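You operate a simulated robot arm through the tools that you are given. There is no shell and no other tool.

You run a simulated two-armed robot. Do the job below in one go: nothing can be reset, and whatever is moved stays where it is left.

Task
Stack the sample card labelled "62" from the top of the deep white table on top of the sample card that says "27". Put the short wooden bar on the top of the long table away on the top of the folding table. Take the red line card marked "29" from the top of the long table and leave it on the green plate. Put the yellow riser on top of the folded green canopy. Shut the third trolley drawer. Put two of the black bands from the top of the bench in the yellow crate. Take the red link on the back edge of the bench and put it away on the top of the bench. Take the yellow weight and put it on the top of the low bench. Fetch the roller and set it on the top of the small white table. Take the blue folded cloth and put it on the red panel. Pick up the yellow cone with one hand, pass it to the other hand and put it on the left shelf under the fabric table. Do these in any order. Set down upright: yellow cone.

Only the result counts: the job must be done as asked and must still hold three seconds after the hand-in. Knocking over, shifting, dropping, spilling or breaking anything else fails it. Flat cloth is picked up by pressing the open fingertips on it (5 to 10 N) and closing them slowly along it; thin cloth reads only 2 to 8 mm in the jaws.

Robot
Two 7-joint arms with two-finger grippers on one trunk, on a base that moves. Base frame: it is fixed to the floor where the robot stands at the start and does not move with it; the origin is under the middle of the robot, x ahead of it, y to its left, z up. Readings come in cm, rad, newtons and seconds.
The left shoulder is at the start at [5, 19.1, 109.2], the right one opposite. With the tool pointing down near the work surface each hand reaches from about 22 to 74 cm from the robot's upright axis, wherever it stands, measured 20 degrees to its own side. Places, roughly: black band (5x4x2 cm) [130, 230, 90]; blue folded cloth (10x6x3 cm) [-120, 420, 90]; folded green canopy [-100, 100, 100]; green plate [-75, 250, 100]; left shelf under the fabric table [100, 740, 30]; red line card [-75, 175, 100]; red link [200, 250, 100]; red panel [-100, 450, 100]; roller [-125, 475, 100]; sample card [-100, -225, 75]; short wooden bar (24x4x4 cm) [-60, 210, 90]; top of the bench [110, 180, 90]; top of the folding table [170, 560, 90]; top of the low bench (68x24 cm) [368, 418, 62]; top of the small white table [160, 500, 70]; trolley drawer [-180, 80, 50]; yellow cone (6x6x10 cm) [-50, 420, 100]; yellow crate (41x25x11 cm) [350, 200, 90]; yellow riser (10x4x3 cm) [-80, 90, 90]; yellow weight [-100, 475, 100]. Payload 2.69 kg a hand.
The TCP of each hand is the grasp point between the finger pads, 2 cm short of the fingertips. In the tool frame z runs along the fingers and y along their closing line. The gripper opens to 10 cm; its body begins 6.3 cm behind the TCP.
Orientation is that of the tool frame in the base frame, as a unit quaternion [x, y, z, w]. With the fingers straight down and closing along the base's y, the tool's x points along the base's -x, its y along +y and its z along -z.

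Tools
- The arms move only by the tool drive_tool. It takes "left_plan", "right_plan" or both (then of equal length, played together; a hand with none holds still); each is a list of rows, each an object of numbers (a shift or turn left out is 0, a gripper value left out holds the last): "wx", "wy", "wz": the turn, a rotation vector about the tool's x, y, z in degrees; "tx", "ty", "tz": the shift along the tool's x, y, z in cm; "grip": the opening, from 0 (shut) to 1 (fully open). In form: [{"wx": .., "wy": .., "wz": .., "tx": .., "ty": .., "tz": .., "grip": ..}, ...]. A call has 1 to 20 rows; each row is the pose to reach, as a shift and turn from the pose commanded when the call began, along the tool's axes at that moment. Rows are played at 5 a second. More than 5 cm and 0.15 rad between two rows, or a gripper value outside its range, and nothing of the call is played. A pose out of reach is approached as far as the arm can. The call stops where the force on the tool passes 40 N (or 10 N more than at its start, if that is more) or the arm is blocked; 0.2 s more then pass. Each finger travels about 15.3 cm/s and halts on what it meets, pressing with about 28 N; the grip force reading is that of the motor and also rises with nothing between the fingers. The clock runs only during rows and for 0.2 s after the last one: add rows that repeat a pose to give the fingers time. The reply holds the time, the measured pose of the TCP, the force on the tool along the base axes, the opening and the grip force, in the units named above and with some noise, with the torque about the TCP (base axes, N m) and any sound that the robot's microphone picked up.
- Cameras (640 x 400 px; columns grow to the right, rows downward): "scene" is now at [12.43, -0.93, 128.38]; the picture's right is [-0.11, -0.99, 0.00], its down [-0.52, 0.06, -0.85] and it looks along [0.85, -0.10, -0.52] (base axes); focal length 290 px, centre (320, 200). "left" rides on the left gripper at [7, 1.9, -9.9] in its tool frame; the picture's right is [-0.26, 0.97, 0.00], its down [-0.75, -0.20, -0.63] and it looks along [-0.61, -0.16, 0.78] (tool axes); focal length 230 px, centre (320, 200). "right" rides on the right gripper at [7, -1.9, -9.9] in its tool frame; the picture's right is [0.26, 0.97, 0.00], its down [-0.75, 0.20, -0.63] and it looks along [-0.61, 0.16, 0.78] (tool axes); focal length 230 px, centre (320, 200). There is no depth. A picture from a camera that has moved, and an enlarged one, comes with that camera's place and axes in the base frame and with its lens. The place of the scene camera against the robot may be out by one fixed shift of up to 2.5 cm in any direction.
- capture(camera): a new picture of that camera. The clock stands still meanwhile.
- lift_body(by): slides the trunk up (or, below 0, down) by that many cm; the arms and the scene camera ride with it, the base frame stays. It gives what a move gives, with no picture.
- roll_base(legs): drives the robot by 1 to 6 legs, each [ahead, left, turn to the left] in cm, cm and rad, along the robot's own axes; the way and the turn of a leg run together, so that a leg with both is an arc; at most 150 cm and 3.142 rad a leg. The arms and the cameras ride along, it lands a little off, and it stops where it bumps. It gives what a move gives.
- head_to(pan, tilt): turns the head with the scene camera to pan (to the left, within 1.396 rad either way) and tilt (down, from -0.506 to 1.204), counted from straight ahead of the robot. It gives what a move gives.
- close_up(camera, box): a new picture of the part [left, top, right, bottom] of that camera's present view, enlarged. The clock stands still meanwhile.
- hand_in(): hands the job in; it is judged then, once.

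Places have to be worked out from the pictures, the camera data and where the tool is seen. Open the grippers and draw the arms clear of the work before you hand the job in, unless the task says otherwise.

The tools are called as name(argument=value, ...) on one line, values as JSON. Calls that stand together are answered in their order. drive_tool: Moves the arms, as the interface text tells. Its arguments: {"type":"object","properties":{"left_plan":{"type":"array"},"right_plan":{"type":"array"}},"required":[]} The other tools are called the same way: lift_body (by) moves the trunk up or down; roll_base (legs) drives the base; head_to (pan, tilt) turns the head that bears the scene camera; capture (camera) takes a picture; close_up (camera, box) takes an enlarged picture of a part of a camera's view; hand_in () hands the job in.

At the start:

```text
t: 0.0
left_tcp_pos: [41.7, 15.64, 107.25]
left_ee_rot: [0.001, 1.0, 0.0, 0.001]
left_force: [-0.3, 0.3, 0.8]
left_wrist_torque: [0.04, -0.02, 0.01]
left_gripper_width: 9.96
left_finger_force: 0.0
right_tcp_pos: [40.03, -19.5, 105.24]
right_ee_rot: [0.001, 1.0, 0.0, 0.0]
right_force: [0.8, -0.6, -0.4]
right_wrist_torque: [-0.05, -0.04, 0.01]
right_gripper_width: 10.0
right_finger_force: 0.0
trunk travel left (down, up): [-15.0, 17.3]
robot x, y, heading: [0.4, -0.04, 0.002]
head pan, tilt (commanded): [-0.112, 0.552]
```

scene: 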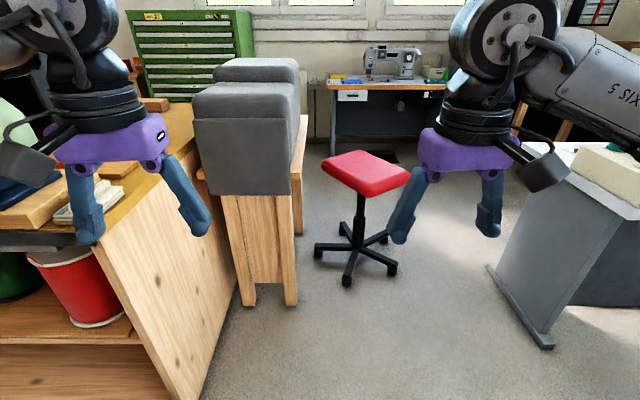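
right: 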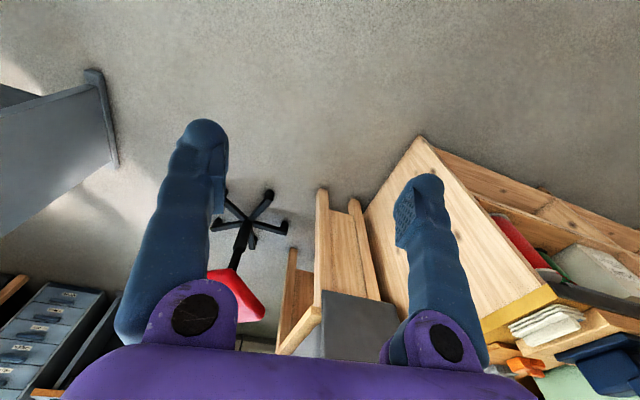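
left: 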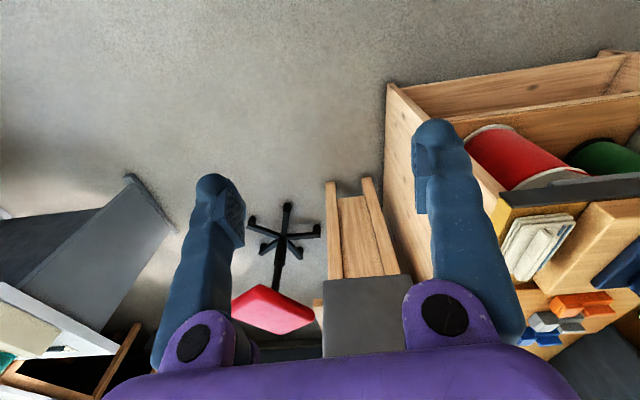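

I'll start by surveying the surroundings: the first view shows a bench ahead-left; I turn the head to the left to see more.

head_to(pan=0.9, tilt=0.4)

```text
t: 1.3
left_tcp_pos: [41.7, 15.71, 107.25]
left_ee_rot: [0.0, 1.0, 0.0, 0.001]
left_force: [-0.6, 0.4, -0.1]
left_wrist_torque: [0.0, 0.06, 0.0]
left_gripper_width: 10.0
left_finger_force: 0.0
right_tcp_pos: [39.94, -19.49, 105.31]
right_ee_rot: [0.002, 1.0, 0.0, 0.0]
right_force: [-0.7, 0.1, 0.8]
right_wrist_torque: [-0.01, 0.0, -0.01]
right_gripper_width: 9.98
right_finger_force: 0.0
trunk travel left (down, up): [-15.0, 17.3]
robot x, y, heading: [-0.16, -0.34, -0.0]
head pan, tilt (commanded): [0.901, 0.4]
```

The head is turned left; I take a picture there.

capture(camera="scene")

```text
taken
camera scene: at [9.27, 7.33, 129.76], right [0.78, -0.62, 0.0], down [-0.24, -0.3, -0.92], along [0.57, 0.72, -0.39], focal length 290 px, centre (320, 200)
```

scene: 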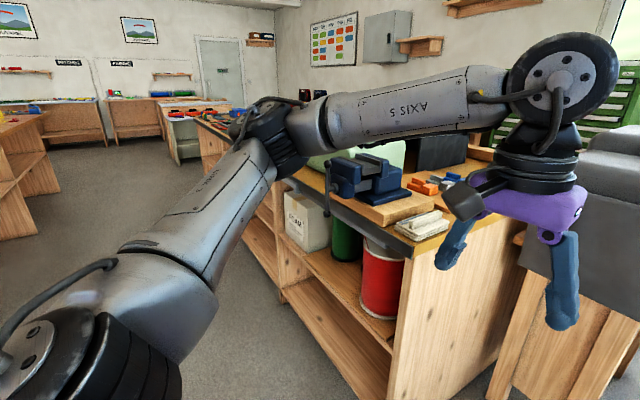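

The room extends to the left; I pan further to the left.

head_to(pan=1.39, tilt=0.2)

capture(camera="scene")

head_to(pan=-1.2, tilt=0.3)

capture(camera="scene")

```text
t: 2.2
left_tcp_pos: [41.64, 15.7, 107.3]
left_ee_rot: [0.0, 1.0, 0.0, 0.001]
left_force: [-0.3, 0.3, -0.4]
left_wrist_torque: [-0.01, -0.01, -0.03]
left_gripper_width: 10.0
left_finger_force: 0.0
right_tcp_pos: [40.08, -19.51, 105.31]
right_ee_rot: [0.0, 1.0, 0.0, 0.0]
right_force: [0.0, 0.5, 0.0]
right_wrist_torque: [0.01, 0.02, 0.03]
right_gripper_width: 10.0
right_finger_force: 0.0
trunk travel left (down, up): [-15.0, 17.3]
robot x, y, heading: [0.11, -0.42, 0.002]
head pan, tilt (commanded): [1.389, 0.201]
```

```text
taken
camera scene: at [5.2, 9.24, 131.62], right [0.98, -0.18, 0.0], down [-0.04, -0.2, -0.98], along [0.18, 0.96, -0.2], focal length 290 px, centre (320, 200)
```

scene: 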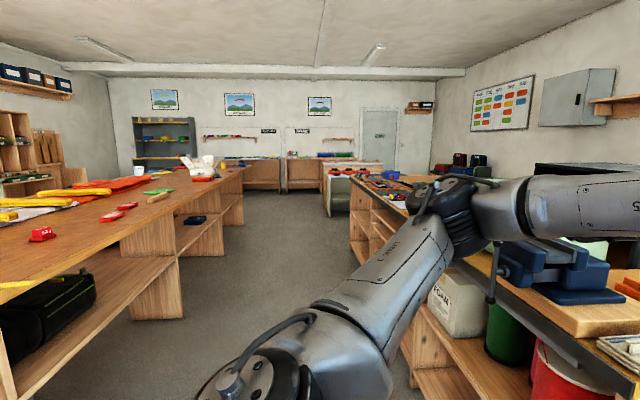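

```text
t: 4.5
left_tcp_pos: [41.61, 15.58, 107.29]
left_ee_rot: [0.0, 1.0, 0.0, 0.001]
left_force: [0.9, 0.3, -0.3]
left_wrist_torque: [0.0, -0.03, -0.02]
left_gripper_width: 10.01
left_finger_force: 0.2
right_tcp_pos: [40.06, -19.46, 105.49]
right_ee_rot: [0.001, 1.0, 0.0, -0.001]
right_force: [0.8, 1.2, 0.4]
right_wrist_torque: [-0.01, -0.02, 0.01]
right_gripper_width: 10.02
right_finger_force: 0.1
trunk travel left (down, up): [-15.0, 17.3]
robot x, y, heading: [-0.16, 0.23, -0.006]
head pan, tilt (commanded): [-1.201, 0.3]
```

```text
taken
camera scene: at [6.89, -8.62, 130.69], right [-0.93, -0.36, 0.0], down [-0.11, 0.28, -0.96], along [0.35, -0.89, -0.3], focal length 290 px, centre (320, 200)
```

scene: 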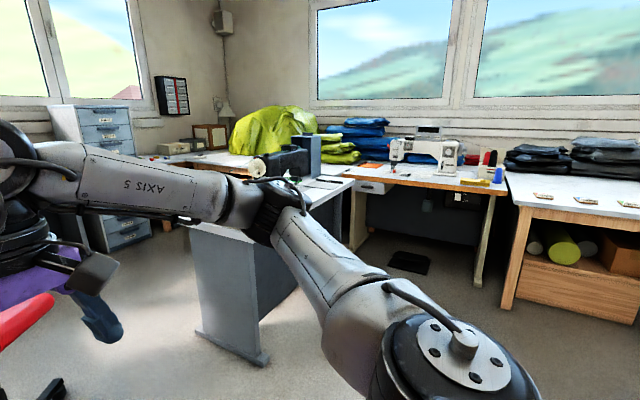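

The deep white table with cards is behind-right. I turn the base to the right to face it and look.

roll_base(legs=[[0, 0, -1.57]])

head_to(pan=-0.6, tilt=0.3)

capture(camera="scene")

head_to(pan=-1.39, tilt=0.3)

capture(camera="scene")

```text
t: 8.8
left_tcp_pos: [14.95, -41.98, 107.25]
left_ee_rot: [0.712, 0.702, -0.001, 0.001]
left_force: [-0.1, 0.1, 0.7]
left_wrist_torque: [-0.03, -0.04, -0.02]
left_gripper_width: 10.0
left_finger_force: 0.0
right_tcp_pos: [-20.15, -39.7, 105.27]
right_ee_rot: [0.713, 0.701, 0.0, 0.0]
right_force: [-0.5, 0.1, 0.2]
right_wrist_torque: [0.03, 0.0, -0.01]
right_gripper_width: 9.98
right_finger_force: 0.0
trunk travel left (down, up): [-15.0, 17.3]
robot x, y, heading: [0.4, -0.06, -1.593]
head pan, tilt (commanded): [-1.201, 0.3]
```

```text
t: 9.8
left_tcp_pos: [15.05, -41.95, 107.19]
left_ee_rot: [0.712, 0.702, -0.001, 0.0]
left_force: [0.0, -0.7, 0.8]
left_wrist_torque: [-0.01, 0.0, 0.04]
left_gripper_width: 9.98
left_finger_force: 0.1
right_tcp_pos: [-20.1, -39.76, 105.32]
right_ee_rot: [0.712, 0.702, 0.0, 0.0]
right_force: [-0.4, -0.3, 1.0]
right_wrist_torque: [-0.01, 0.01, 0.0]
right_gripper_width: 9.97
right_finger_force: 0.2
trunk travel left (down, up): [-15.0, 17.3]
robot x, y, heading: [0.02, -0.13, -1.588]
head pan, tilt (commanded): [-0.6, 0.3]
```

```text
taken
camera scene: at [-5.95, -11.54, 130.69], right [-0.82, 0.58, 0.0], down [0.17, 0.24, -0.96], along [-0.55, -0.78, -0.3], focal length 290 px, centre (320, 200)
```

scene: 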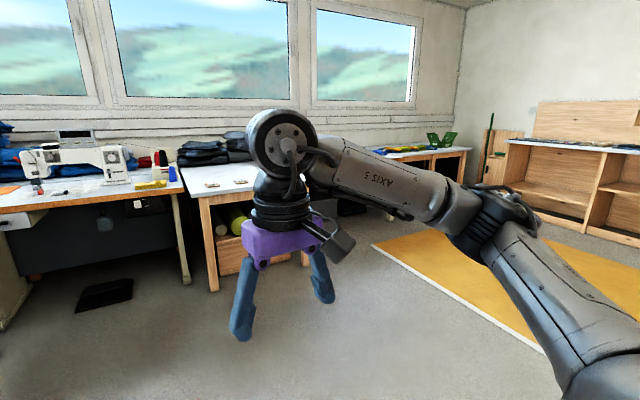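

```text
t: 10.9
left_tcp_pos: [14.98, -41.89, 107.31]
left_ee_rot: [0.712, 0.702, 0.0, 0.001]
left_force: [0.0, 0.7, -0.6]
left_wrist_torque: [0.01, -0.01, 0.02]
left_gripper_width: 10.03
left_finger_force: 0.0
right_tcp_pos: [-20.03, -39.73, 105.33]
right_ee_rot: [0.713, 0.702, 0.0, 0.0]
right_force: [0.4, 0.0, -0.1]
right_wrist_torque: [0.02, 0.0, -0.03]
right_gripper_width: 9.97
right_finger_force: 0.1
trunk travel left (down, up): [-15.0, 17.3]
robot x, y, heading: [-0.18, 0.03, -1.585]
head pan, tilt (commanded): [-1.389, 0.3]
```

```text
taken
camera scene: at [-9.76, -5.48, 130.69], right [-0.17, 0.99, 0.0], down [0.29, 0.05, -0.96], along [-0.94, -0.16, -0.3], focal length 290 px, centre (320, 200)
```

scene: 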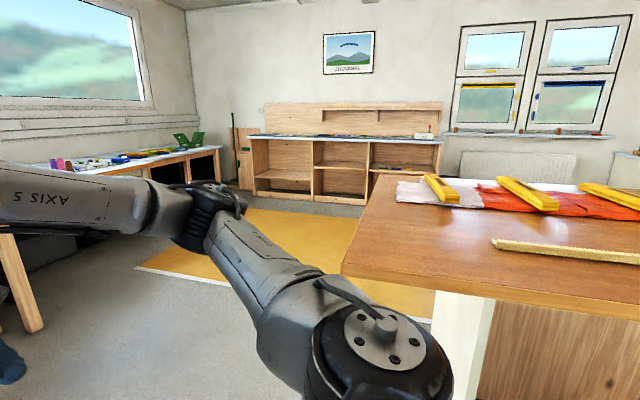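

The floor to the card table is clear. I drive ahead and to the right toward the front of the deep white table.

roll_base(legs=[[110, 0, 0], [0, -75, 0]])

head_to(pan=0.0, tilt=0.6)

capture(camera="scene")

```text
t: 23.3
left_tcp_pos: [-60.48, -152.92, 107.32]
left_ee_rot: [0.699, 0.715, 0.0, 0.001]
left_force: [-0.3, -0.6, -1.4]
left_wrist_torque: [0.02, -0.02, -0.02]
left_gripper_width: 9.99
left_finger_force: 0.1
right_tcp_pos: [-95.55, -152.01, 105.34]
right_ee_rot: [0.699, 0.715, 0.0, -0.001]
right_force: [0.1, -1.0, 0.1]
right_wrist_torque: [-0.03, 0.0, -0.03]
right_gripper_width: 10.0
right_finger_force: 0.0
trunk travel left (down, up): [-15.0, 17.3]
robot x, y, heading: [-77.49, -111.18, -1.547]
head pan, tilt (commanded): [-1.389, 0.3]
```

```text
t: 24.8
left_tcp_pos: [-60.38, -152.82, 107.19]
left_ee_rot: [0.699, 0.715, -0.001, 0.0]
left_force: [0.2, 0.1, 0.8]
left_wrist_torque: [-0.01, 0.02, -0.01]
left_gripper_width: 10.0
left_finger_force: 0.0
right_tcp_pos: [-95.45, -152.12, 105.23]
right_ee_rot: [0.699, 0.715, 0.001, 0.001]
right_force: [0.1, 0.2, 0.6]
right_wrist_torque: [0.02, -0.03, 0.0]
right_gripper_width: 10.02
right_finger_force: 0.1
trunk travel left (down, up): [-15.0, 17.3]
robot x, y, heading: [-76.95, -111.66, -1.55]
head pan, tilt (commanded): [0.0, 0.6]
```

```text
taken
camera scene: at [-77.16, -124.34, 127.94], right [-1.0, -0.02, 0.0], down [-0.01, 0.56, -0.83], along [0.02, -0.82, -0.56], focal length 290 px, centre (320, 200)
```

scene: 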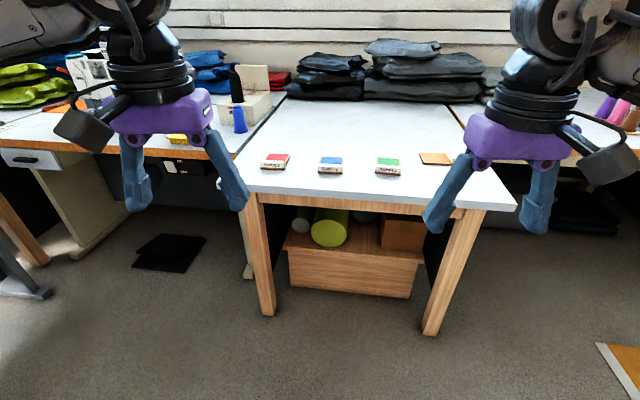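

Four cards lie on the table. I zoom in to read them.

close_up(camera="scene", box=[250, 140, 350, 185])

close_up(camera="scene", box=[360, 140, 470, 185])

```text
6.40 times, centred on (300, 162) of scene
camera zoom: at [-77.16, -124.34, 127.94], right [-1.0, -0.02, 0.0], down [-0.01, 0.56, -0.83], along [0.02, -0.82, -0.56], focal length 1859 px, centre (448, 440)
```

zoom: 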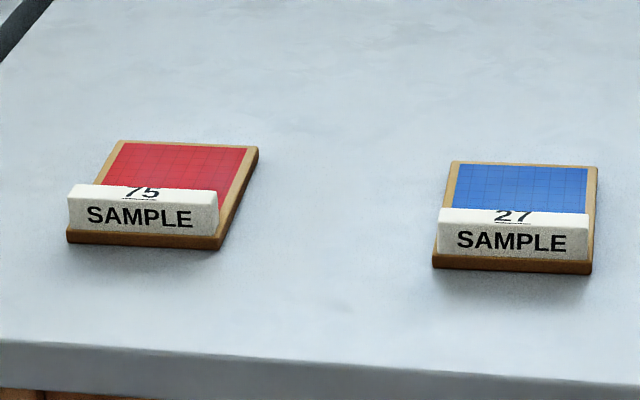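

```text
5.82 times, centred on (415, 162) of scene
camera zoom: at [-77.16, -124.34, 127.94], right [-1.0, -0.02, 0.0], down [-0.01, 0.56, -0.83], along [0.02, -0.82, -0.56], focal length 1690 px, centre (-233, 418)
```

zoom: 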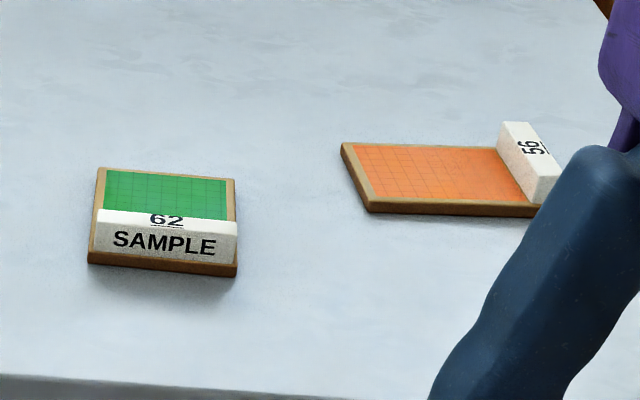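

Blue card is "27" (around [-79,-226]), green card is "62" (around [-101,-226]). I drive closer and slightly left so the right hand can reach both.

roll_base(legs=[[50, 8, 0]])

head_to(pan=-0.2, tilt=0.9)

capture(camera="scene")

capture(camera="right")

```text
t: 27.8
left_tcp_pos: [-51.58, -202.28, 107.3]
left_ee_rot: [0.7, 0.714, 0.0, 0.002]
left_force: [-0.7, -0.3, -0.2]
left_wrist_torque: [0.04, 0.01, 0.0]
left_gripper_width: 9.99
left_finger_force: 0.1
right_tcp_pos: [-86.75, -201.27, 105.22]
right_ee_rot: [0.7, 0.714, 0.0, 0.0]
right_force: [0.5, 0.4, -0.9]
right_wrist_torque: [0.02, 0.01, -0.01]
right_gripper_width: 10.0
right_finger_force: 0.0
trunk travel left (down, up): [-15.0, 17.3]
robot x, y, heading: [-68.36, -160.56, -1.55]
head pan, tilt (commanded): [0.0, 0.6]
```

```text
t: 28.6
left_tcp_pos: [-51.67, -202.19, 107.22]
left_ee_rot: [0.7, 0.714, 0.0, 0.001]
left_force: [-0.2, -0.1, 0.3]
left_wrist_torque: [-0.02, 0.0, -0.01]
left_gripper_width: 10.01
left_finger_force: 0.0
right_tcp_pos: [-86.72, -201.34, 105.36]
right_ee_rot: [0.701, 0.714, -0.001, -0.001]
right_force: [0.4, 0.1, -0.6]
right_wrist_torque: [0.0, 0.02, 0.0]
right_gripper_width: 10.01
right_finger_force: 0.0
trunk travel left (down, up): [-15.0, 17.3]
robot x, y, heading: [-67.99, -161.01, -1.551]
head pan, tilt (commanded): [-0.201, 0.901]
```

```text
taken
camera scene: at [-69.83, -172.21, 125.47], right [-0.98, 0.18, 0.0], down [0.14, 0.77, -0.62], along [-0.11, -0.61, -0.78], focal length 290 px, centre (320, 200)
```

scene: 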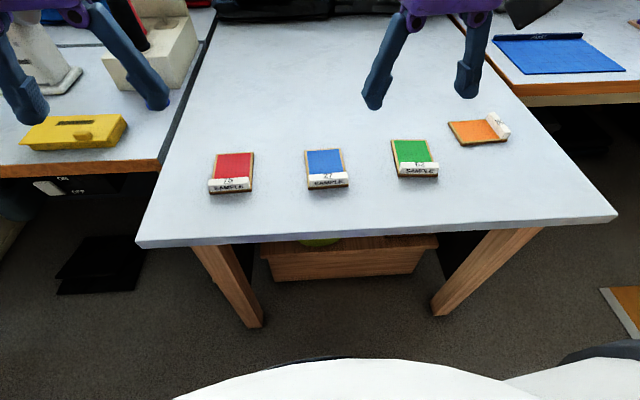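

```text
taken
camera right: at [-88.66, -194.34, 115.23], right [0.96, 0.28, 0.0], down [0.21, -0.75, 0.63], along [0.17, -0.61, -0.78], focal length 230 px, centre (320, 200)
```

right: 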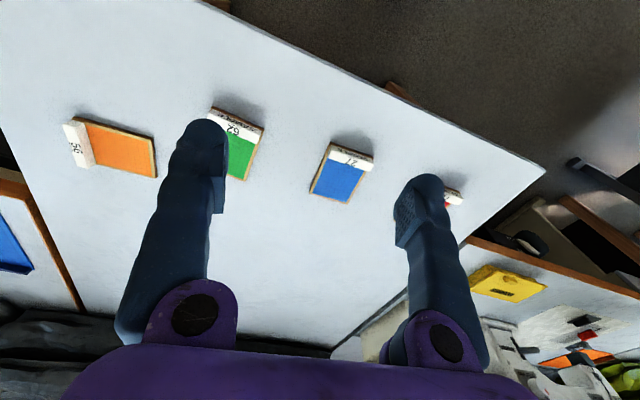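

The scene shows the cards in front; I estimate green "62" near [-99,-219] and blue "27" near [-79,-220]. I move the right hand above the green card at about z 92 for a finer look.

drive_tool(right_plan=[{"tx": -2.4, "ty": -2.4, "tz": 2.6}, {"tx": -4.8, "ty": -4.8, "tz": 5.2}, {"tx": -7.2, "ty": -7.2, "tz": 7.8}, {"tx": -9.6, "ty": -9.6, "tz": 10.4}, {"tx": -12, "ty": -12, "tz": 13}])

capture(camera="right")

```text
t: 29.8
left_tcp_pos: [-51.58, -202.27, 107.23]
left_ee_rot: [0.7, 0.714, 0.0, 0.001]
left_force: [-0.4, -0.6, -0.5]
left_wrist_torque: [0.0, 0.02, 0.0]
left_gripper_width: 10.0
left_finger_force: 0.1
right_tcp_pos: [-98.69, -213.65, 92.3]
right_ee_rot: [0.7, 0.714, 0.0, 0.0]
right_force: [-0.6, -0.4, 1.5]
right_wrist_torque: [-0.01, -0.05, 0.03]
right_gripper_width: 9.98
right_finger_force: 0.1
trunk travel left (down, up): [-15.0, 17.3]
robot x, y, heading: [-68.38, -160.94, -1.553]
head pan, tilt (commanded): [-0.201, 0.901]
```

```text
taken
camera right: at [-100.59, -206.75, 102.23], right [0.96, 0.28, 0.0], down [0.21, -0.75, 0.63], along [0.17, -0.6, -0.78], focal length 230 px, centre (320, 200)
```

right: 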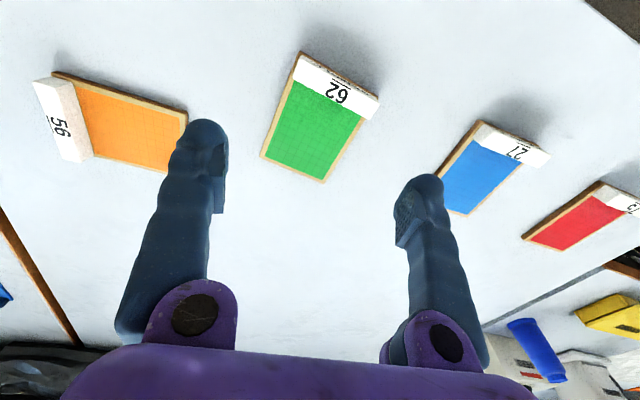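

The green "62" card is clearly visible below the right hand. I zoom to measure its outline and the label bar.

close_up(camera="right", box=[240, 30, 400, 130])

close_up(camera="right", box=[240, 100, 400, 200])

close_up(camera="right", box=[420, 100, 580, 200])

close_up(camera="scene", box=[290, 120, 450, 220])

```text
4.00 times, centred on (320, 80) of right
camera zoom: at [-100.59, -206.75, 102.23], right [0.96, 0.28, 0.0], down [0.21, -0.75, 0.63], along [0.17, -0.6, -0.78], focal length 920 px, centre (320, 680)
```

zoom: 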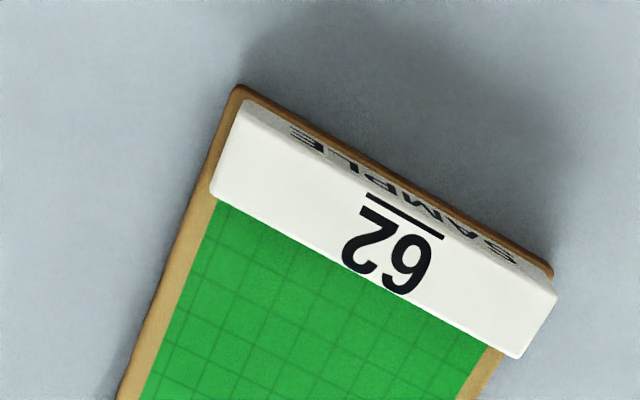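

```text
4.00 times, centred on (320, 150) of right
camera zoom: at [-100.59, -206.75, 102.23], right [0.96, 0.28, 0.0], down [0.21, -0.75, 0.63], along [0.17, -0.6, -0.78], focal length 920 px, centre (320, 400)
```

zoom: 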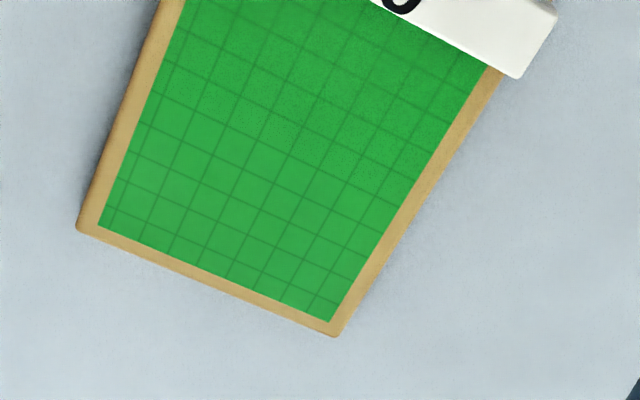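

```text
4.00 times, centred on (500, 150) of right
camera zoom: at [-100.59, -206.75, 102.23], right [0.96, 0.28, 0.0], down [0.21, -0.75, 0.63], along [0.17, -0.6, -0.78], focal length 920 px, centre (-400, 400)
```

zoom: 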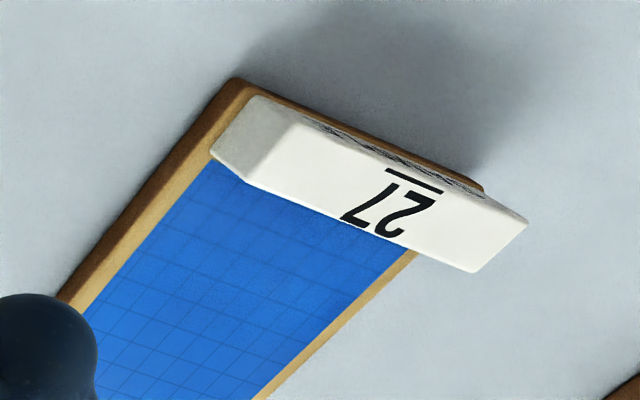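

```text
4.00 times, centred on (370, 170) of scene
camera zoom: at [-69.86, -172.24, 125.46], right [-0.98, 0.18, 0.0], down [0.14, 0.77, -0.62], along [-0.11, -0.61, -0.78], focal length 1162 px, centre (120, 320)
```

zoom: 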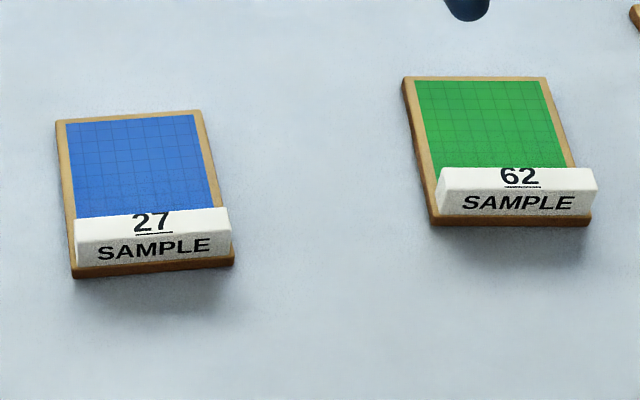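

From two wrist pictures I triangulate the plate top at z≈79 and the card about 8×11 cm, yawed ~12°. I align the right hand with the green card and lower it to z≈84 to check.

drive_tool(right_plan=[{"wz": 4, "tx": -0.4, "ty": 0.03, "tz": 2.8}, {"wz": 8, "tx": -0.8, "ty": 0.06, "tz": 5.5}, {"wz": 11.7, "tx": -1.2, "ty": 0.1, "tz": 8.3}, {"wz": 11.7, "tx": -1.2, "ty": 0.1, "tz": 8.3}])

capture(camera="right")

```text
t: 30.8
left_tcp_pos: [-51.65, -202.2, 107.33]
left_ee_rot: [0.699, 0.715, -0.001, 0.001]
left_force: [-0.2, 0.0, 0.4]
left_wrist_torque: [0.03, -0.02, -0.03]
left_gripper_width: 10.01
left_finger_force: 0.1
right_tcp_pos: [-98.29, -214.76, 83.98]
right_ee_rot: [0.77, 0.638, 0.0, 0.0]
right_force: [-0.4, -0.5, 0.6]
right_wrist_torque: [-0.02, 0.03, 0.01]
right_gripper_width: 10.04
right_finger_force: 0.0
trunk travel left (down, up): [-15.0, 17.3]
robot x, y, heading: [-68.17, -160.87, -1.554]
head pan, tilt (commanded): [-0.201, 0.901]
```

```text
taken
camera right: at [-98.75, -207.58, 93.97], right [1.0, 0.07, 0.0], down [0.06, -0.77, 0.63], along [0.05, -0.63, -0.78], focal length 230 px, centre (320, 200)
```

right: 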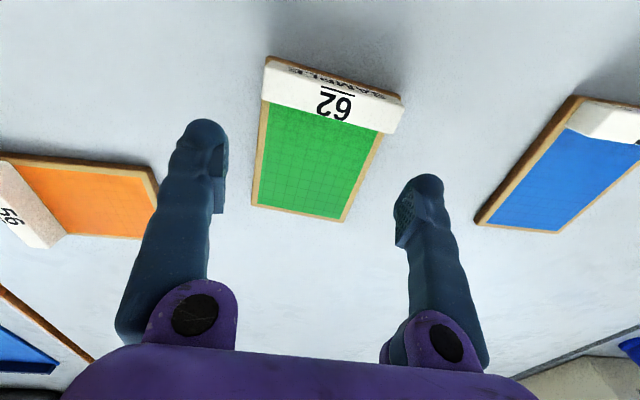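

The hand is aligned; plate top is near z 79.2. I lower to about 0.6 cm over the table and check.

drive_tool(right_plan=[{"wz": -0.9, "ty": -0.15, "tz": 1.5}, {"wz": -0.9, "ty": -0.15, "tz": 2.8}, {"wz": -0.9, "ty": -0.15, "tz": 3.3}, {"wz": -0.9, "ty": -0.15, "tz": 3.3}])

capture(camera="right")

```text
t: 31.8
left_tcp_pos: [-51.56, -202.17, 107.28]
left_ee_rot: [0.7, 0.714, 0.0, 0.001]
left_force: [0.7, 0.2, -0.5]
left_wrist_torque: [0.01, 0.02, 0.01]
left_gripper_width: 10.02
left_finger_force: 0.1
right_tcp_pos: [-98.56, -214.63, 80.7]
right_ee_rot: [0.764, 0.645, 0.0, 0.0]
right_force: [0.0, -0.3, -0.2]
right_wrist_torque: [-0.03, 0.0, 0.02]
right_gripper_width: 10.0
right_finger_force: 0.0
trunk travel left (down, up): [-15.0, 17.3]
robot x, y, heading: [-67.96, -160.73, -1.552]
head pan, tilt (commanded): [-0.201, 0.901]
```

```text
taken
camera right: at [-99.07, -207.5, 90.64], right [1.0, 0.09, 0.0], down [0.07, -0.77, 0.63], along [0.06, -0.63, -0.78], focal length 230 px, centre (320, 200)
```

right: 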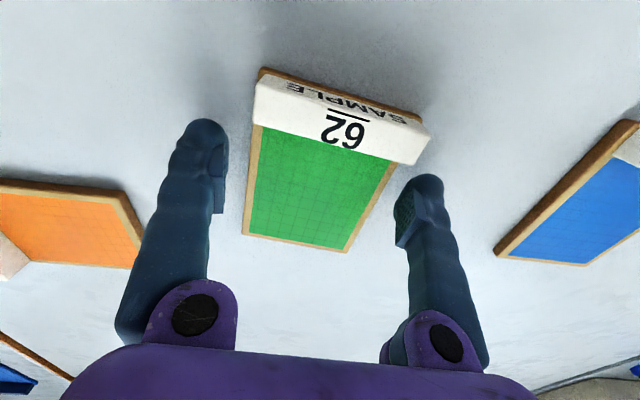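

Alignment is good. I lower another 0.4 cm and close the fingers on the card's sides.

drive_tool(right_plan=[{"tz": 0.4}, {"tz": 0.4, "grip": 0.8}, {"tz": 0.4, "grip": 0.6}, {"tz": 0.4, "grip": 0.6}])

capture(camera="right")

```text
t: 32.8
left_tcp_pos: [-51.44, -201.96, 107.35]
left_ee_rot: [0.7, 0.715, -0.001, 0.001]
left_force: [0.3, 0.1, -0.3]
left_wrist_torque: [0.04, 0.02, 0.0]
left_gripper_width: 10.0
left_finger_force: 0.1
right_tcp_pos: [-98.48, -214.77, 80.78]
right_ee_rot: [0.765, 0.644, -0.003, 0.005]
right_force: [-5.2, -4.8, 33.5]
right_wrist_torque: [-0.05, 0.25, -0.01]
right_gripper_width: 5.92
right_finger_force: 0.1
trunk travel left (down, up): [-15.0, 17.3]
robot x, y, heading: [-68.0, -160.64, -1.555]
head pan, tilt (commanded): [-0.201, 0.901]
```

```text
taken
camera right: at [-99.04, -207.5, 90.66], right [1.0, 0.09, 0.0], down [0.07, -0.77, 0.64], along [0.06, -0.63, -0.77], focal length 230 px, centre (320, 200)
```

right: 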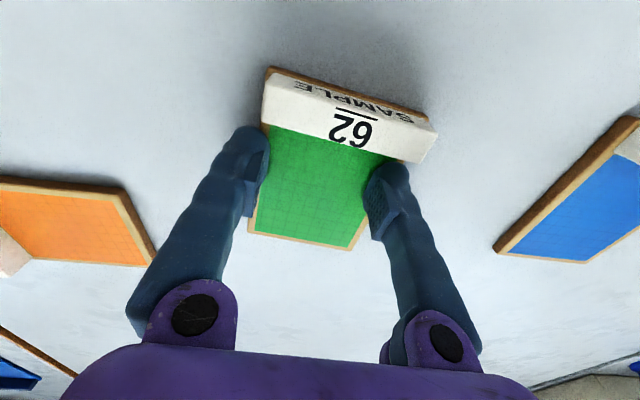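

The tips ended on top of the plate (33 N upward), so the plate top is near z 78.7 and I was too high. I lift, reopen and probe lower beside the card.

drive_tool(right_plan=[{"tz": -1.2, "grip": 0.6}, {"tz": -1.5, "grip": 1.0}, {"tz": -1.5, "grip": 1.0}, {"tz": -1.0, "grip": 1.0}])

capture(camera="right")

```text
t: 33.8
left_tcp_pos: [-51.6, -202.4, 107.25]
left_ee_rot: [0.7, 0.715, -0.001, 0.0]
left_force: [-1.2, 0.5, 0.5]
left_wrist_torque: [-0.02, 0.0, 0.02]
left_gripper_width: 10.02
left_finger_force: 0.1
right_tcp_pos: [-98.46, -214.53, 81.28]
right_ee_rot: [0.764, 0.645, 0.001, -0.001]
right_force: [-1.1, -1.1, 0.4]
right_wrist_torque: [-0.01, 0.03, 0.01]
right_gripper_width: 10.0
right_finger_force: 0.0
trunk travel left (down, up): [-15.0, 17.3]
robot x, y, heading: [-68.24, -160.51, -1.551]
head pan, tilt (commanded): [-0.201, 0.901]
```

```text
taken
camera right: at [-99.04, -207.47, 91.15], right [1.0, 0.09, 0.0], down [0.07, -0.77, 0.63], along [0.06, -0.63, -0.78], focal length 230 px, centre (320, 200)
```

right: 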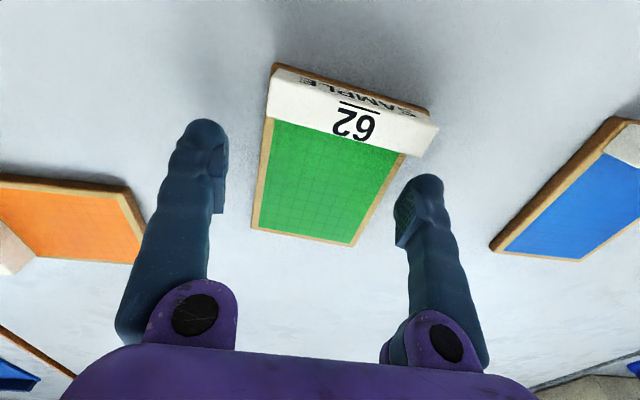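

The card slid about 0.5 cm; I recentre and lower in small steps to feel for the table beside the card.

drive_tool(right_plan=[{"ty": 0.5, "tz": 0.8}, {"ty": 0.5, "tz": 1.2}, {"ty": 0.5, "tz": 1.5}, {"ty": 0.5, "tz": 1.5}])

capture(camera="right")

```text
t: 34.8
left_tcp_pos: [-51.62, -202.24, 107.32]
left_ee_rot: [0.7, 0.714, 0.0, 0.001]
left_force: [0.8, 0.0, 1.2]
left_wrist_torque: [-0.04, -0.01, -0.03]
left_gripper_width: 10.01
left_finger_force: 0.2
right_tcp_pos: [-98.11, -214.74, 79.76]
right_ee_rot: [0.764, 0.645, 0.0, 0.001]
right_force: [-0.8, -0.5, -0.2]
right_wrist_torque: [0.02, -0.01, -0.03]
right_gripper_width: 10.02
right_finger_force: 0.1
trunk travel left (down, up): [-15.0, 17.3]
robot x, y, heading: [-68.15, -160.64, -1.548]
head pan, tilt (commanded): [-0.201, 0.901]
```

```text
taken
camera right: at [-98.64, -207.57, 89.71], right [1.0, 0.09, 0.0], down [0.07, -0.77, 0.63], along [0.06, -0.63, -0.78], focal length 230 px, centre (320, 200)
```

right: 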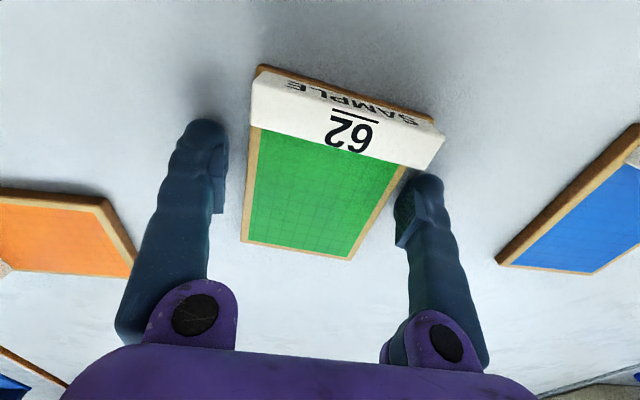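

No contact yet at tip z 77.8. I continue probing in small steps.

drive_tool(right_plan=[{"tz": 0.2}, {"tz": 0.4}, {"tz": 0.6}, {"tz": 0.6}])

```text
t: 35.8
left_tcp_pos: [-51.64, -201.99, 107.39]
left_ee_rot: [0.7, 0.714, -0.003, 0.0]
left_force: [0.2, 0.4, -0.8]
left_wrist_torque: [-0.03, 0.0, -0.01]
left_gripper_width: 10.02
left_finger_force: 0.0
right_tcp_pos: [-98.03, -214.74, 79.58]
right_ee_rot: [0.764, 0.645, -0.003, 0.002]
right_force: [-3.6, 8.5, 30.2]
right_wrist_torque: [0.27, 0.39, 0.08]
right_gripper_width: 10.02
right_finger_force: 0.1
trunk travel left (down, up): [-15.0, 17.3]
robot x, y, heading: [-68.18, -160.9, -1.552]
head pan, tilt (commanded): [-0.201, 0.901]
```

The table surface is at about z 77.6. I raise just off it and close on the card's sides slowly.

drive_tool(right_plan=[{"tz": -0.55}, {"tz": -0.55}, {"tz": -0.55, "grip": 0.9}, {"tz": -0.55, "grip": 0.84}, {"tz": -0.55, "grip": 0.78}, {"tz": -0.55, "grip": 0.7}, {"tz": -0.55, "grip": 0.7}])

capture(camera="right")

```text
t: 37.4
left_tcp_pos: [-51.72, -202.2, 107.29]
left_ee_rot: [0.7, 0.715, -0.001, 0.002]
left_force: [-0.8, 0.2, -0.2]
left_wrist_torque: [0.01, -0.01, -0.01]
left_gripper_width: 10.0
left_finger_force: 0.1
right_tcp_pos: [-98.06, -214.81, 79.8]
right_ee_rot: [0.765, 0.645, -0.002, 0.001]
right_force: [-1.1, -1.3, 17.2]
right_wrist_torque: [0.0, 0.19, 0.06]
right_gripper_width: 8.36
right_finger_force: 28.4
trunk travel left (down, up): [-15.0, 17.3]
robot x, y, heading: [-68.21, -160.7, -1.555]
head pan, tilt (commanded): [-0.201, 0.901]
```

```text
taken
camera right: at [-98.6, -207.55, 89.74], right [1.0, 0.09, 0.0], down [0.07, -0.77, 0.63], along [0.06, -0.63, -0.78], focal length 230 px, centre (320, 200)
```

right: 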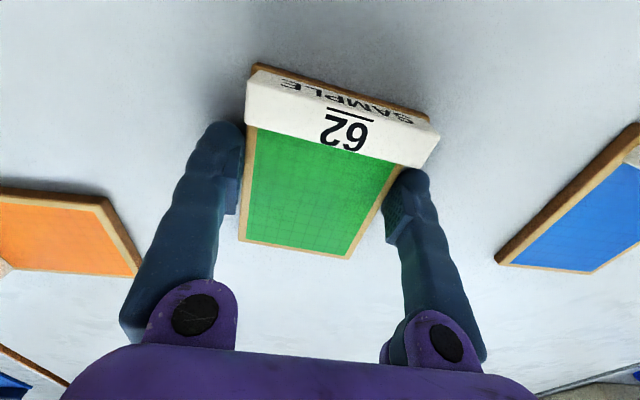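

The card is gripped at 8.36 cm width with 28 N. I lift it gently 5 cm.

drive_tool(right_plan=[{"tz": -1.0}, {"tz": -2.5}, {"tz": -4.0}, {"tz": -6.0}, {"tz": -6.0}])

capture(camera="right")

capture(camera="scene")

```text
t: 38.6
left_tcp_pos: [-51.53, -202.17, 107.27]
left_ee_rot: [0.699, 0.715, -0.001, 0.001]
left_force: [0.5, 0.6, -0.9]
left_wrist_torque: [0.02, 0.0, -0.03]
left_gripper_width: 9.99
left_finger_force: 0.1
right_tcp_pos: [-98.2, -214.81, 85.47]
right_ee_rot: [0.764, 0.645, 0.0, 0.0]
right_force: [-0.3, -0.2, -1.1]
right_wrist_torque: [-0.03, -0.02, 0.0]
right_gripper_width: 8.37
right_finger_force: 28.0
trunk travel left (down, up): [-15.0, 17.3]
robot x, y, heading: [-68.51, -160.66, -1.553]
head pan, tilt (commanded): [-0.201, 0.901]
```

```text
taken
camera right: at [-98.69, -207.58, 95.56], right [1.0, 0.09, 0.0], down [0.07, -0.77, 0.63], along [0.06, -0.63, -0.78], focal length 230 px, centre (320, 200)
```

right: 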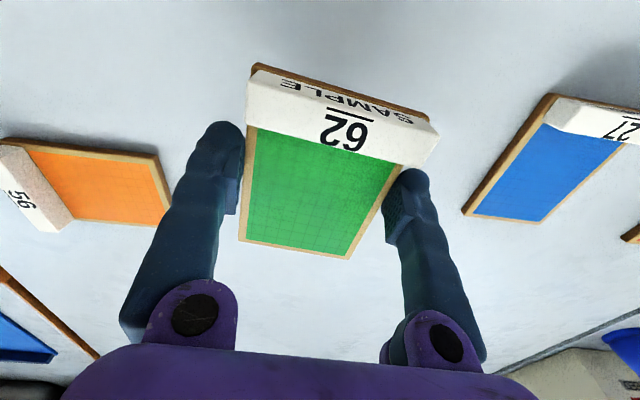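

```text
taken
camera scene: at [-69.84, -172.22, 125.46], right [-0.98, 0.18, 0.0], down [0.14, 0.77, -0.62], along [-0.11, -0.61, -0.78], focal length 290 px, centre (320, 200)
```

scene: 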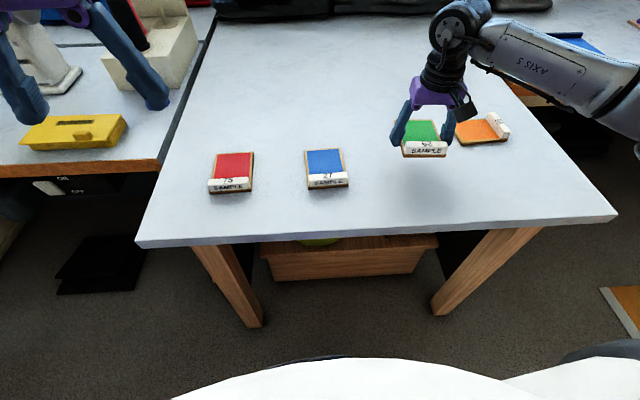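

The card is held level. I move it over the blue "27" card, turning 6° to match its yaw, staying a few cm above.

drive_tool(right_plan=[{"wz": -1.2, "tx": 0.1, "ty": 4, "tz": -0.5}, {"wz": -2.4, "tx": 0.2, "ty": 8, "tz": -0.5}, {"wz": -3.6, "tx": 0.3, "ty": 12, "tz": -0.5}, {"wz": -4.8, "tx": 0.4, "ty": 16, "tz": -0.5}, {"wz": -6, "tx": 0.43, "ty": 19.6, "tz": -0.5}, {"wz": -6, "tx": 0.43, "ty": 19.6, "tz": -0.5}])

capture(camera="right")

close_up(camera="scene", box=[240, 100, 400, 200])

```text
t: 40.0
left_tcp_pos: [-51.6, -202.2, 107.25]
left_ee_rot: [0.7, 0.714, -0.001, 0.0]
left_force: [1.0, -0.4, -0.2]
left_wrist_torque: [0.01, 0.01, 0.0]
left_gripper_width: 10.0
left_finger_force: 0.0
right_tcp_pos: [-78.67, -217.52, 86.24]
right_ee_rot: [0.73, 0.683, 0.0, 0.0]
right_force: [-0.4, -0.3, -0.2]
right_wrist_torque: [0.0, -0.02, -0.01]
right_gripper_width: 8.37
right_finger_force: 27.6
trunk travel left (down, up): [-15.0, 17.3]
robot x, y, heading: [-67.84, -160.98, -1.553]
head pan, tilt (commanded): [-0.201, 0.901]
```

```text
taken
camera right: at [-79.91, -210.43, 96.19], right [0.98, 0.19, 0.0], down [0.15, -0.76, 0.63], along [0.12, -0.62, -0.78], focal length 230 px, centre (320, 200)
```

right: 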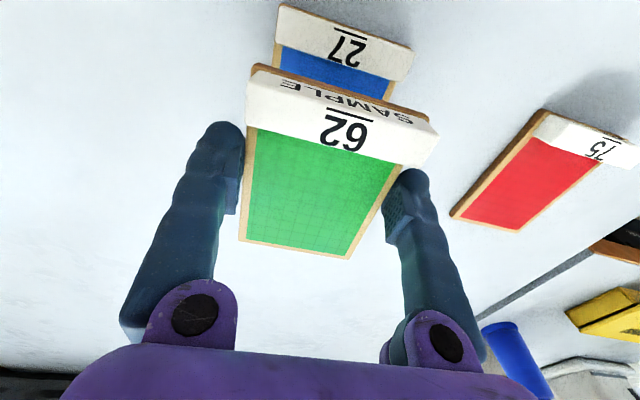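

```text
4.00 times, centred on (320, 150) of scene
camera zoom: at [-69.86, -172.21, 125.46], right [-0.98, 0.18, 0.0], down [0.14, 0.77, -0.62], along [-0.11, -0.61, -0.78], focal length 1162 px, centre (320, 400)
```

zoom: 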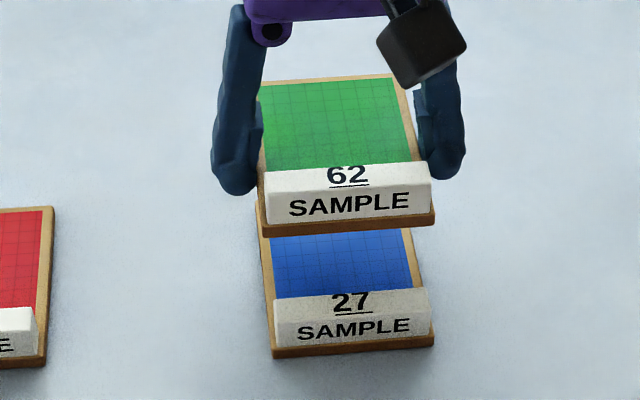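

The held card is aligned over "27", offset ~2.2 cm back to clear its label bar. I lower it to just above contact.

drive_tool(right_plan=[{"wz": -1.2, "tx": -0.3, "tz": 1.5}, {"wz": -1.2, "tx": -0.3, "tz": 3.0}, {"wz": -1.2, "tx": -0.3, "tz": 4.0}, {"wz": -1.2, "tx": -0.3, "tz": 4.6}, {"wz": -1.2, "tx": -0.3, "tz": 4.6}])

capture(camera="right")

close_up(camera="scene", box=[240, 100, 400, 200])

```text
t: 41.2
left_tcp_pos: [-51.67, -202.38, 107.29]
left_ee_rot: [0.7, 0.715, -0.001, 0.001]
left_force: [0.6, -0.1, 0.8]
left_wrist_torque: [-0.03, -0.01, -0.04]
left_gripper_width: 10.01
left_finger_force: 0.1
right_tcp_pos: [-78.7, -217.93, 81.47]
right_ee_rot: [0.723, 0.691, -0.001, 0.001]
right_force: [0.6, -0.8, -0.8]
right_wrist_torque: [-0.03, 0.02, -0.04]
right_gripper_width: 8.38
right_finger_force: 28.6
trunk travel left (down, up): [-15.0, 17.3]
robot x, y, heading: [-68.01, -161.08, -1.55]
head pan, tilt (commanded): [-0.201, 0.901]
```

```text
taken
camera right: at [-80.18, -210.89, 91.41], right [0.98, 0.22, 0.0], down [0.17, -0.76, 0.63], along [0.14, -0.62, -0.78], focal length 230 px, centre (320, 200)
```

right: 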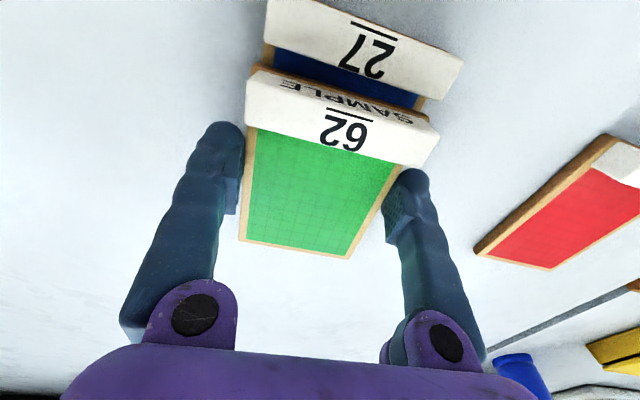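

```text
4.00 times, centred on (320, 150) of scene
camera zoom: at [-69.83, -172.21, 125.46], right [-0.98, 0.18, 0.0], down [0.14, 0.77, -0.62], along [-0.11, -0.61, -0.78], focal length 1162 px, centre (320, 400)
```

zoom: 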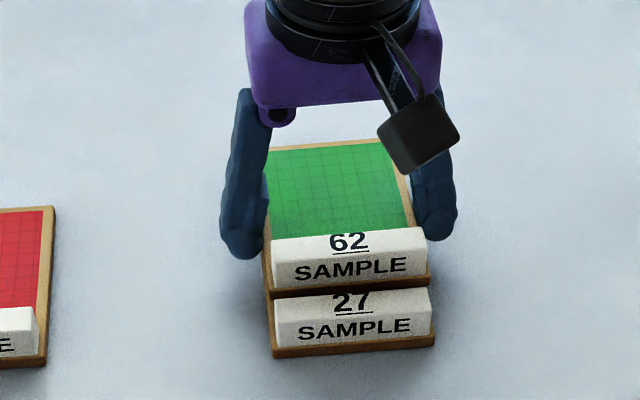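

There is a small gap between the bar and the held card, as wanted. I lower in tiny steps until it touches.

drive_tool(right_plan=[{"tz": 0.2}, {"tz": 0.4}, {"tz": 0.5}, {"tz": 0.5}])

```text
t: 42.2
left_tcp_pos: [-51.53, -202.22, 107.28]
left_ee_rot: [0.699, 0.715, 0.0, 0.001]
left_force: [-0.3, 0.0, -1.0]
left_wrist_torque: [0.04, -0.01, 0.01]
left_gripper_width: 10.0
left_finger_force: 0.0
right_tcp_pos: [-78.66, -217.91, 81.05]
right_ee_rot: [0.723, 0.691, 0.001, 0.0]
right_force: [0.7, -0.4, -0.4]
right_wrist_torque: [-0.01, -0.01, -0.01]
right_gripper_width: 8.37
right_finger_force: 28.2
trunk travel left (down, up): [-15.0, 17.3]
robot x, y, heading: [-68.01, -161.23, -1.55]
head pan, tilt (commanded): [-0.201, 0.901]
```

No contact yet at TCP z 81.05; I go a few mm further.

drive_tool(right_plan=[{"tz": 0.15}, {"tz": 0.3}, {"tz": 0.4}, {"tz": 0.4}])

```text
t: 43.2
left_tcp_pos: [-51.53, -202.18, 107.37]
left_ee_rot: [0.699, 0.715, -0.001, 0.001]
left_force: [0.2, 0.1, 0.1]
left_wrist_torque: [0.01, 0.04, 0.0]
left_gripper_width: 10.01
left_finger_force: 0.0
right_tcp_pos: [-78.59, -218.03, 80.79]
right_ee_rot: [0.722, 0.691, -0.001, 0.001]
right_force: [-0.1, -1.0, -1.0]
right_wrist_torque: [-0.02, 0.03, 0.0]
right_gripper_width: 8.36
right_finger_force: 28.0
trunk travel left (down, up): [-15.0, 17.3]
robot x, y, heading: [-67.87, -160.71, -1.55]
head pan, tilt (commanded): [-0.201, 0.901]
```

Still free at 80.8; another few mm.

drive_tool(right_plan=[{"tz": 0.1}, {"tz": 0.2}, {"tz": 0.3}, {"tz": 0.3}])

capture(camera="right")

```text
t: 44.2
left_tcp_pos: [-51.57, -202.1, 107.39]
left_ee_rot: [0.699, 0.715, -0.001, 0.002]
left_force: [0.7, 0.2, -0.4]
left_wrist_torque: [-0.01, 0.01, 0.0]
left_gripper_width: 9.99
left_finger_force: 0.1
right_tcp_pos: [-78.65, -218.06, 80.69]
right_ee_rot: [0.723, 0.691, -0.001, 0.003]
right_force: [-2.0, -4.4, 19.5]
right_wrist_torque: [0.07, -0.06, -0.02]
right_gripper_width: 8.34
right_finger_force: 28.3
trunk travel left (down, up): [-15.0, 17.3]
robot x, y, heading: [-68.07, -160.6, -1.554]
head pan, tilt (commanded): [-0.201, 0.901]
```

```text
taken
camera right: at [-80.14, -210.89, 90.58], right [0.98, 0.21, 0.0], down [0.17, -0.76, 0.63], along [0.14, -0.62, -0.77], focal length 230 px, centre (320, 200)
```

right: 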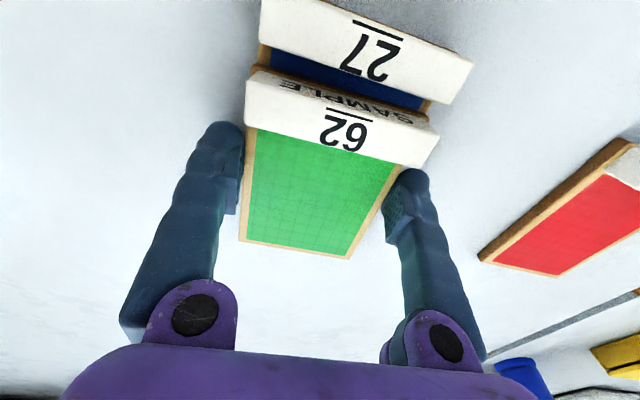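

Contact felt (19 N). The gap to the bar is ~0.9 cm, so I lift slightly, slide 0.5 cm toward the bar, set down lightly and release.

drive_tool(right_plan=[{"tz": -0.6}, {"tx": 0.5, "tz": -0.6}, {"tx": 0.5, "tz": -0.3}, {"tx": 0.5, "tz": -0.1}, {"tx": 0.5, "tz": -0.1}, {"tx": 0.5, "tz": -0.1, "grip": 0.87}, {"tx": 0.5, "tz": -0.1, "grip": 0.93}, {"tx": 0.5, "tz": -0.1, "grip": 1.0}, {"tx": 0.5, "tz": -0.1, "grip": 1.0}])

capture(camera="right")

```text
t: 46.2
left_tcp_pos: [-51.55, -202.2, 107.34]
left_ee_rot: [0.7, 0.714, -0.001, 0.001]
left_force: [-0.5, -0.5, -0.3]
left_wrist_torque: [0.02, 0.0, -0.02]
left_gripper_width: 9.99
left_finger_force: 0.1
right_tcp_pos: [-78.69, -217.3, 80.44]
right_ee_rot: [0.722, 0.692, -0.001, 0.001]
right_force: [-0.3, 0.5, -0.5]
right_wrist_torque: [0.05, 0.03, -0.01]
right_gripper_width: 10.02
right_finger_force: 0.1
trunk travel left (down, up): [-15.0, 17.3]
robot x, y, heading: [-68.1, -160.85, -1.55]
head pan, tilt (commanded): [-0.201, 0.901]
```

```text
taken
camera right: at [-80.1, -210.37, 90.45], right [0.98, 0.22, 0.0], down [0.17, -0.76, 0.63], along [0.14, -0.61, -0.78], focal length 230 px, centre (320, 200)
```

right: 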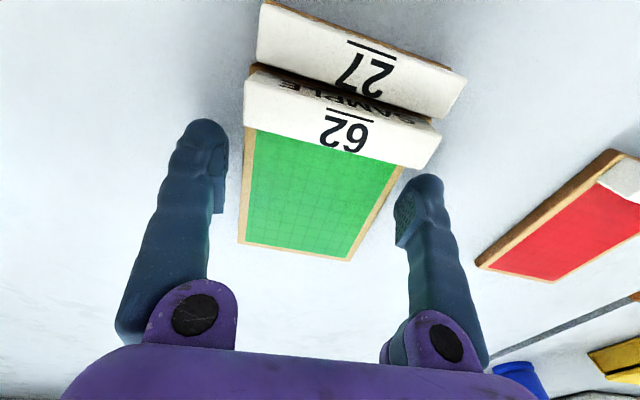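

Released; I raise the right hand straight up and check the stack.

drive_tool(right_plan=[{"tz": -2}, {"tz": -6}, {"tz": -11}, {"tz": -16}, {"tz": -21}, {"tz": -25}, {"tz": -25}])

close_up(camera="scene", box=[200, 80, 440, 230])

```text
t: 47.8
left_tcp_pos: [-51.7, -202.17, 107.3]
left_ee_rot: [0.7, 0.715, -0.001, 0.001]
left_force: [-0.4, -0.3, 0.1]
left_wrist_torque: [-0.01, 0.01, 0.0]
left_gripper_width: 10.01
left_finger_force: 0.0
right_tcp_pos: [-78.57, -217.47, 105.5]
right_ee_rot: [0.722, 0.692, 0.0, 0.0]
right_force: [0.5, 0.5, 0.9]
right_wrist_torque: [-0.02, -0.02, -0.02]
right_gripper_width: 9.99
right_finger_force: 0.0
trunk travel left (down, up): [-15.0, 17.3]
robot x, y, heading: [-68.35, -161.03, -1.547]
head pan, tilt (commanded): [-0.201, 0.901]
```

```text
2.67 times, centred on (320, 155) of scene
camera zoom: at [-69.85, -172.22, 125.46], right [-0.98, 0.18, 0.0], down [0.14, 0.77, -0.62], along [-0.11, -0.61, -0.78], focal length 775 px, centre (320, 320)
```

zoom: 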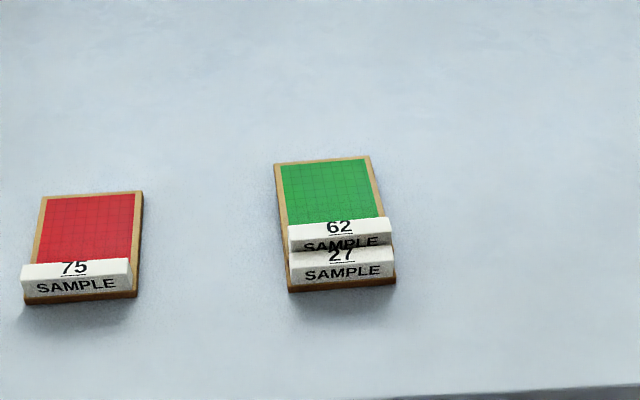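

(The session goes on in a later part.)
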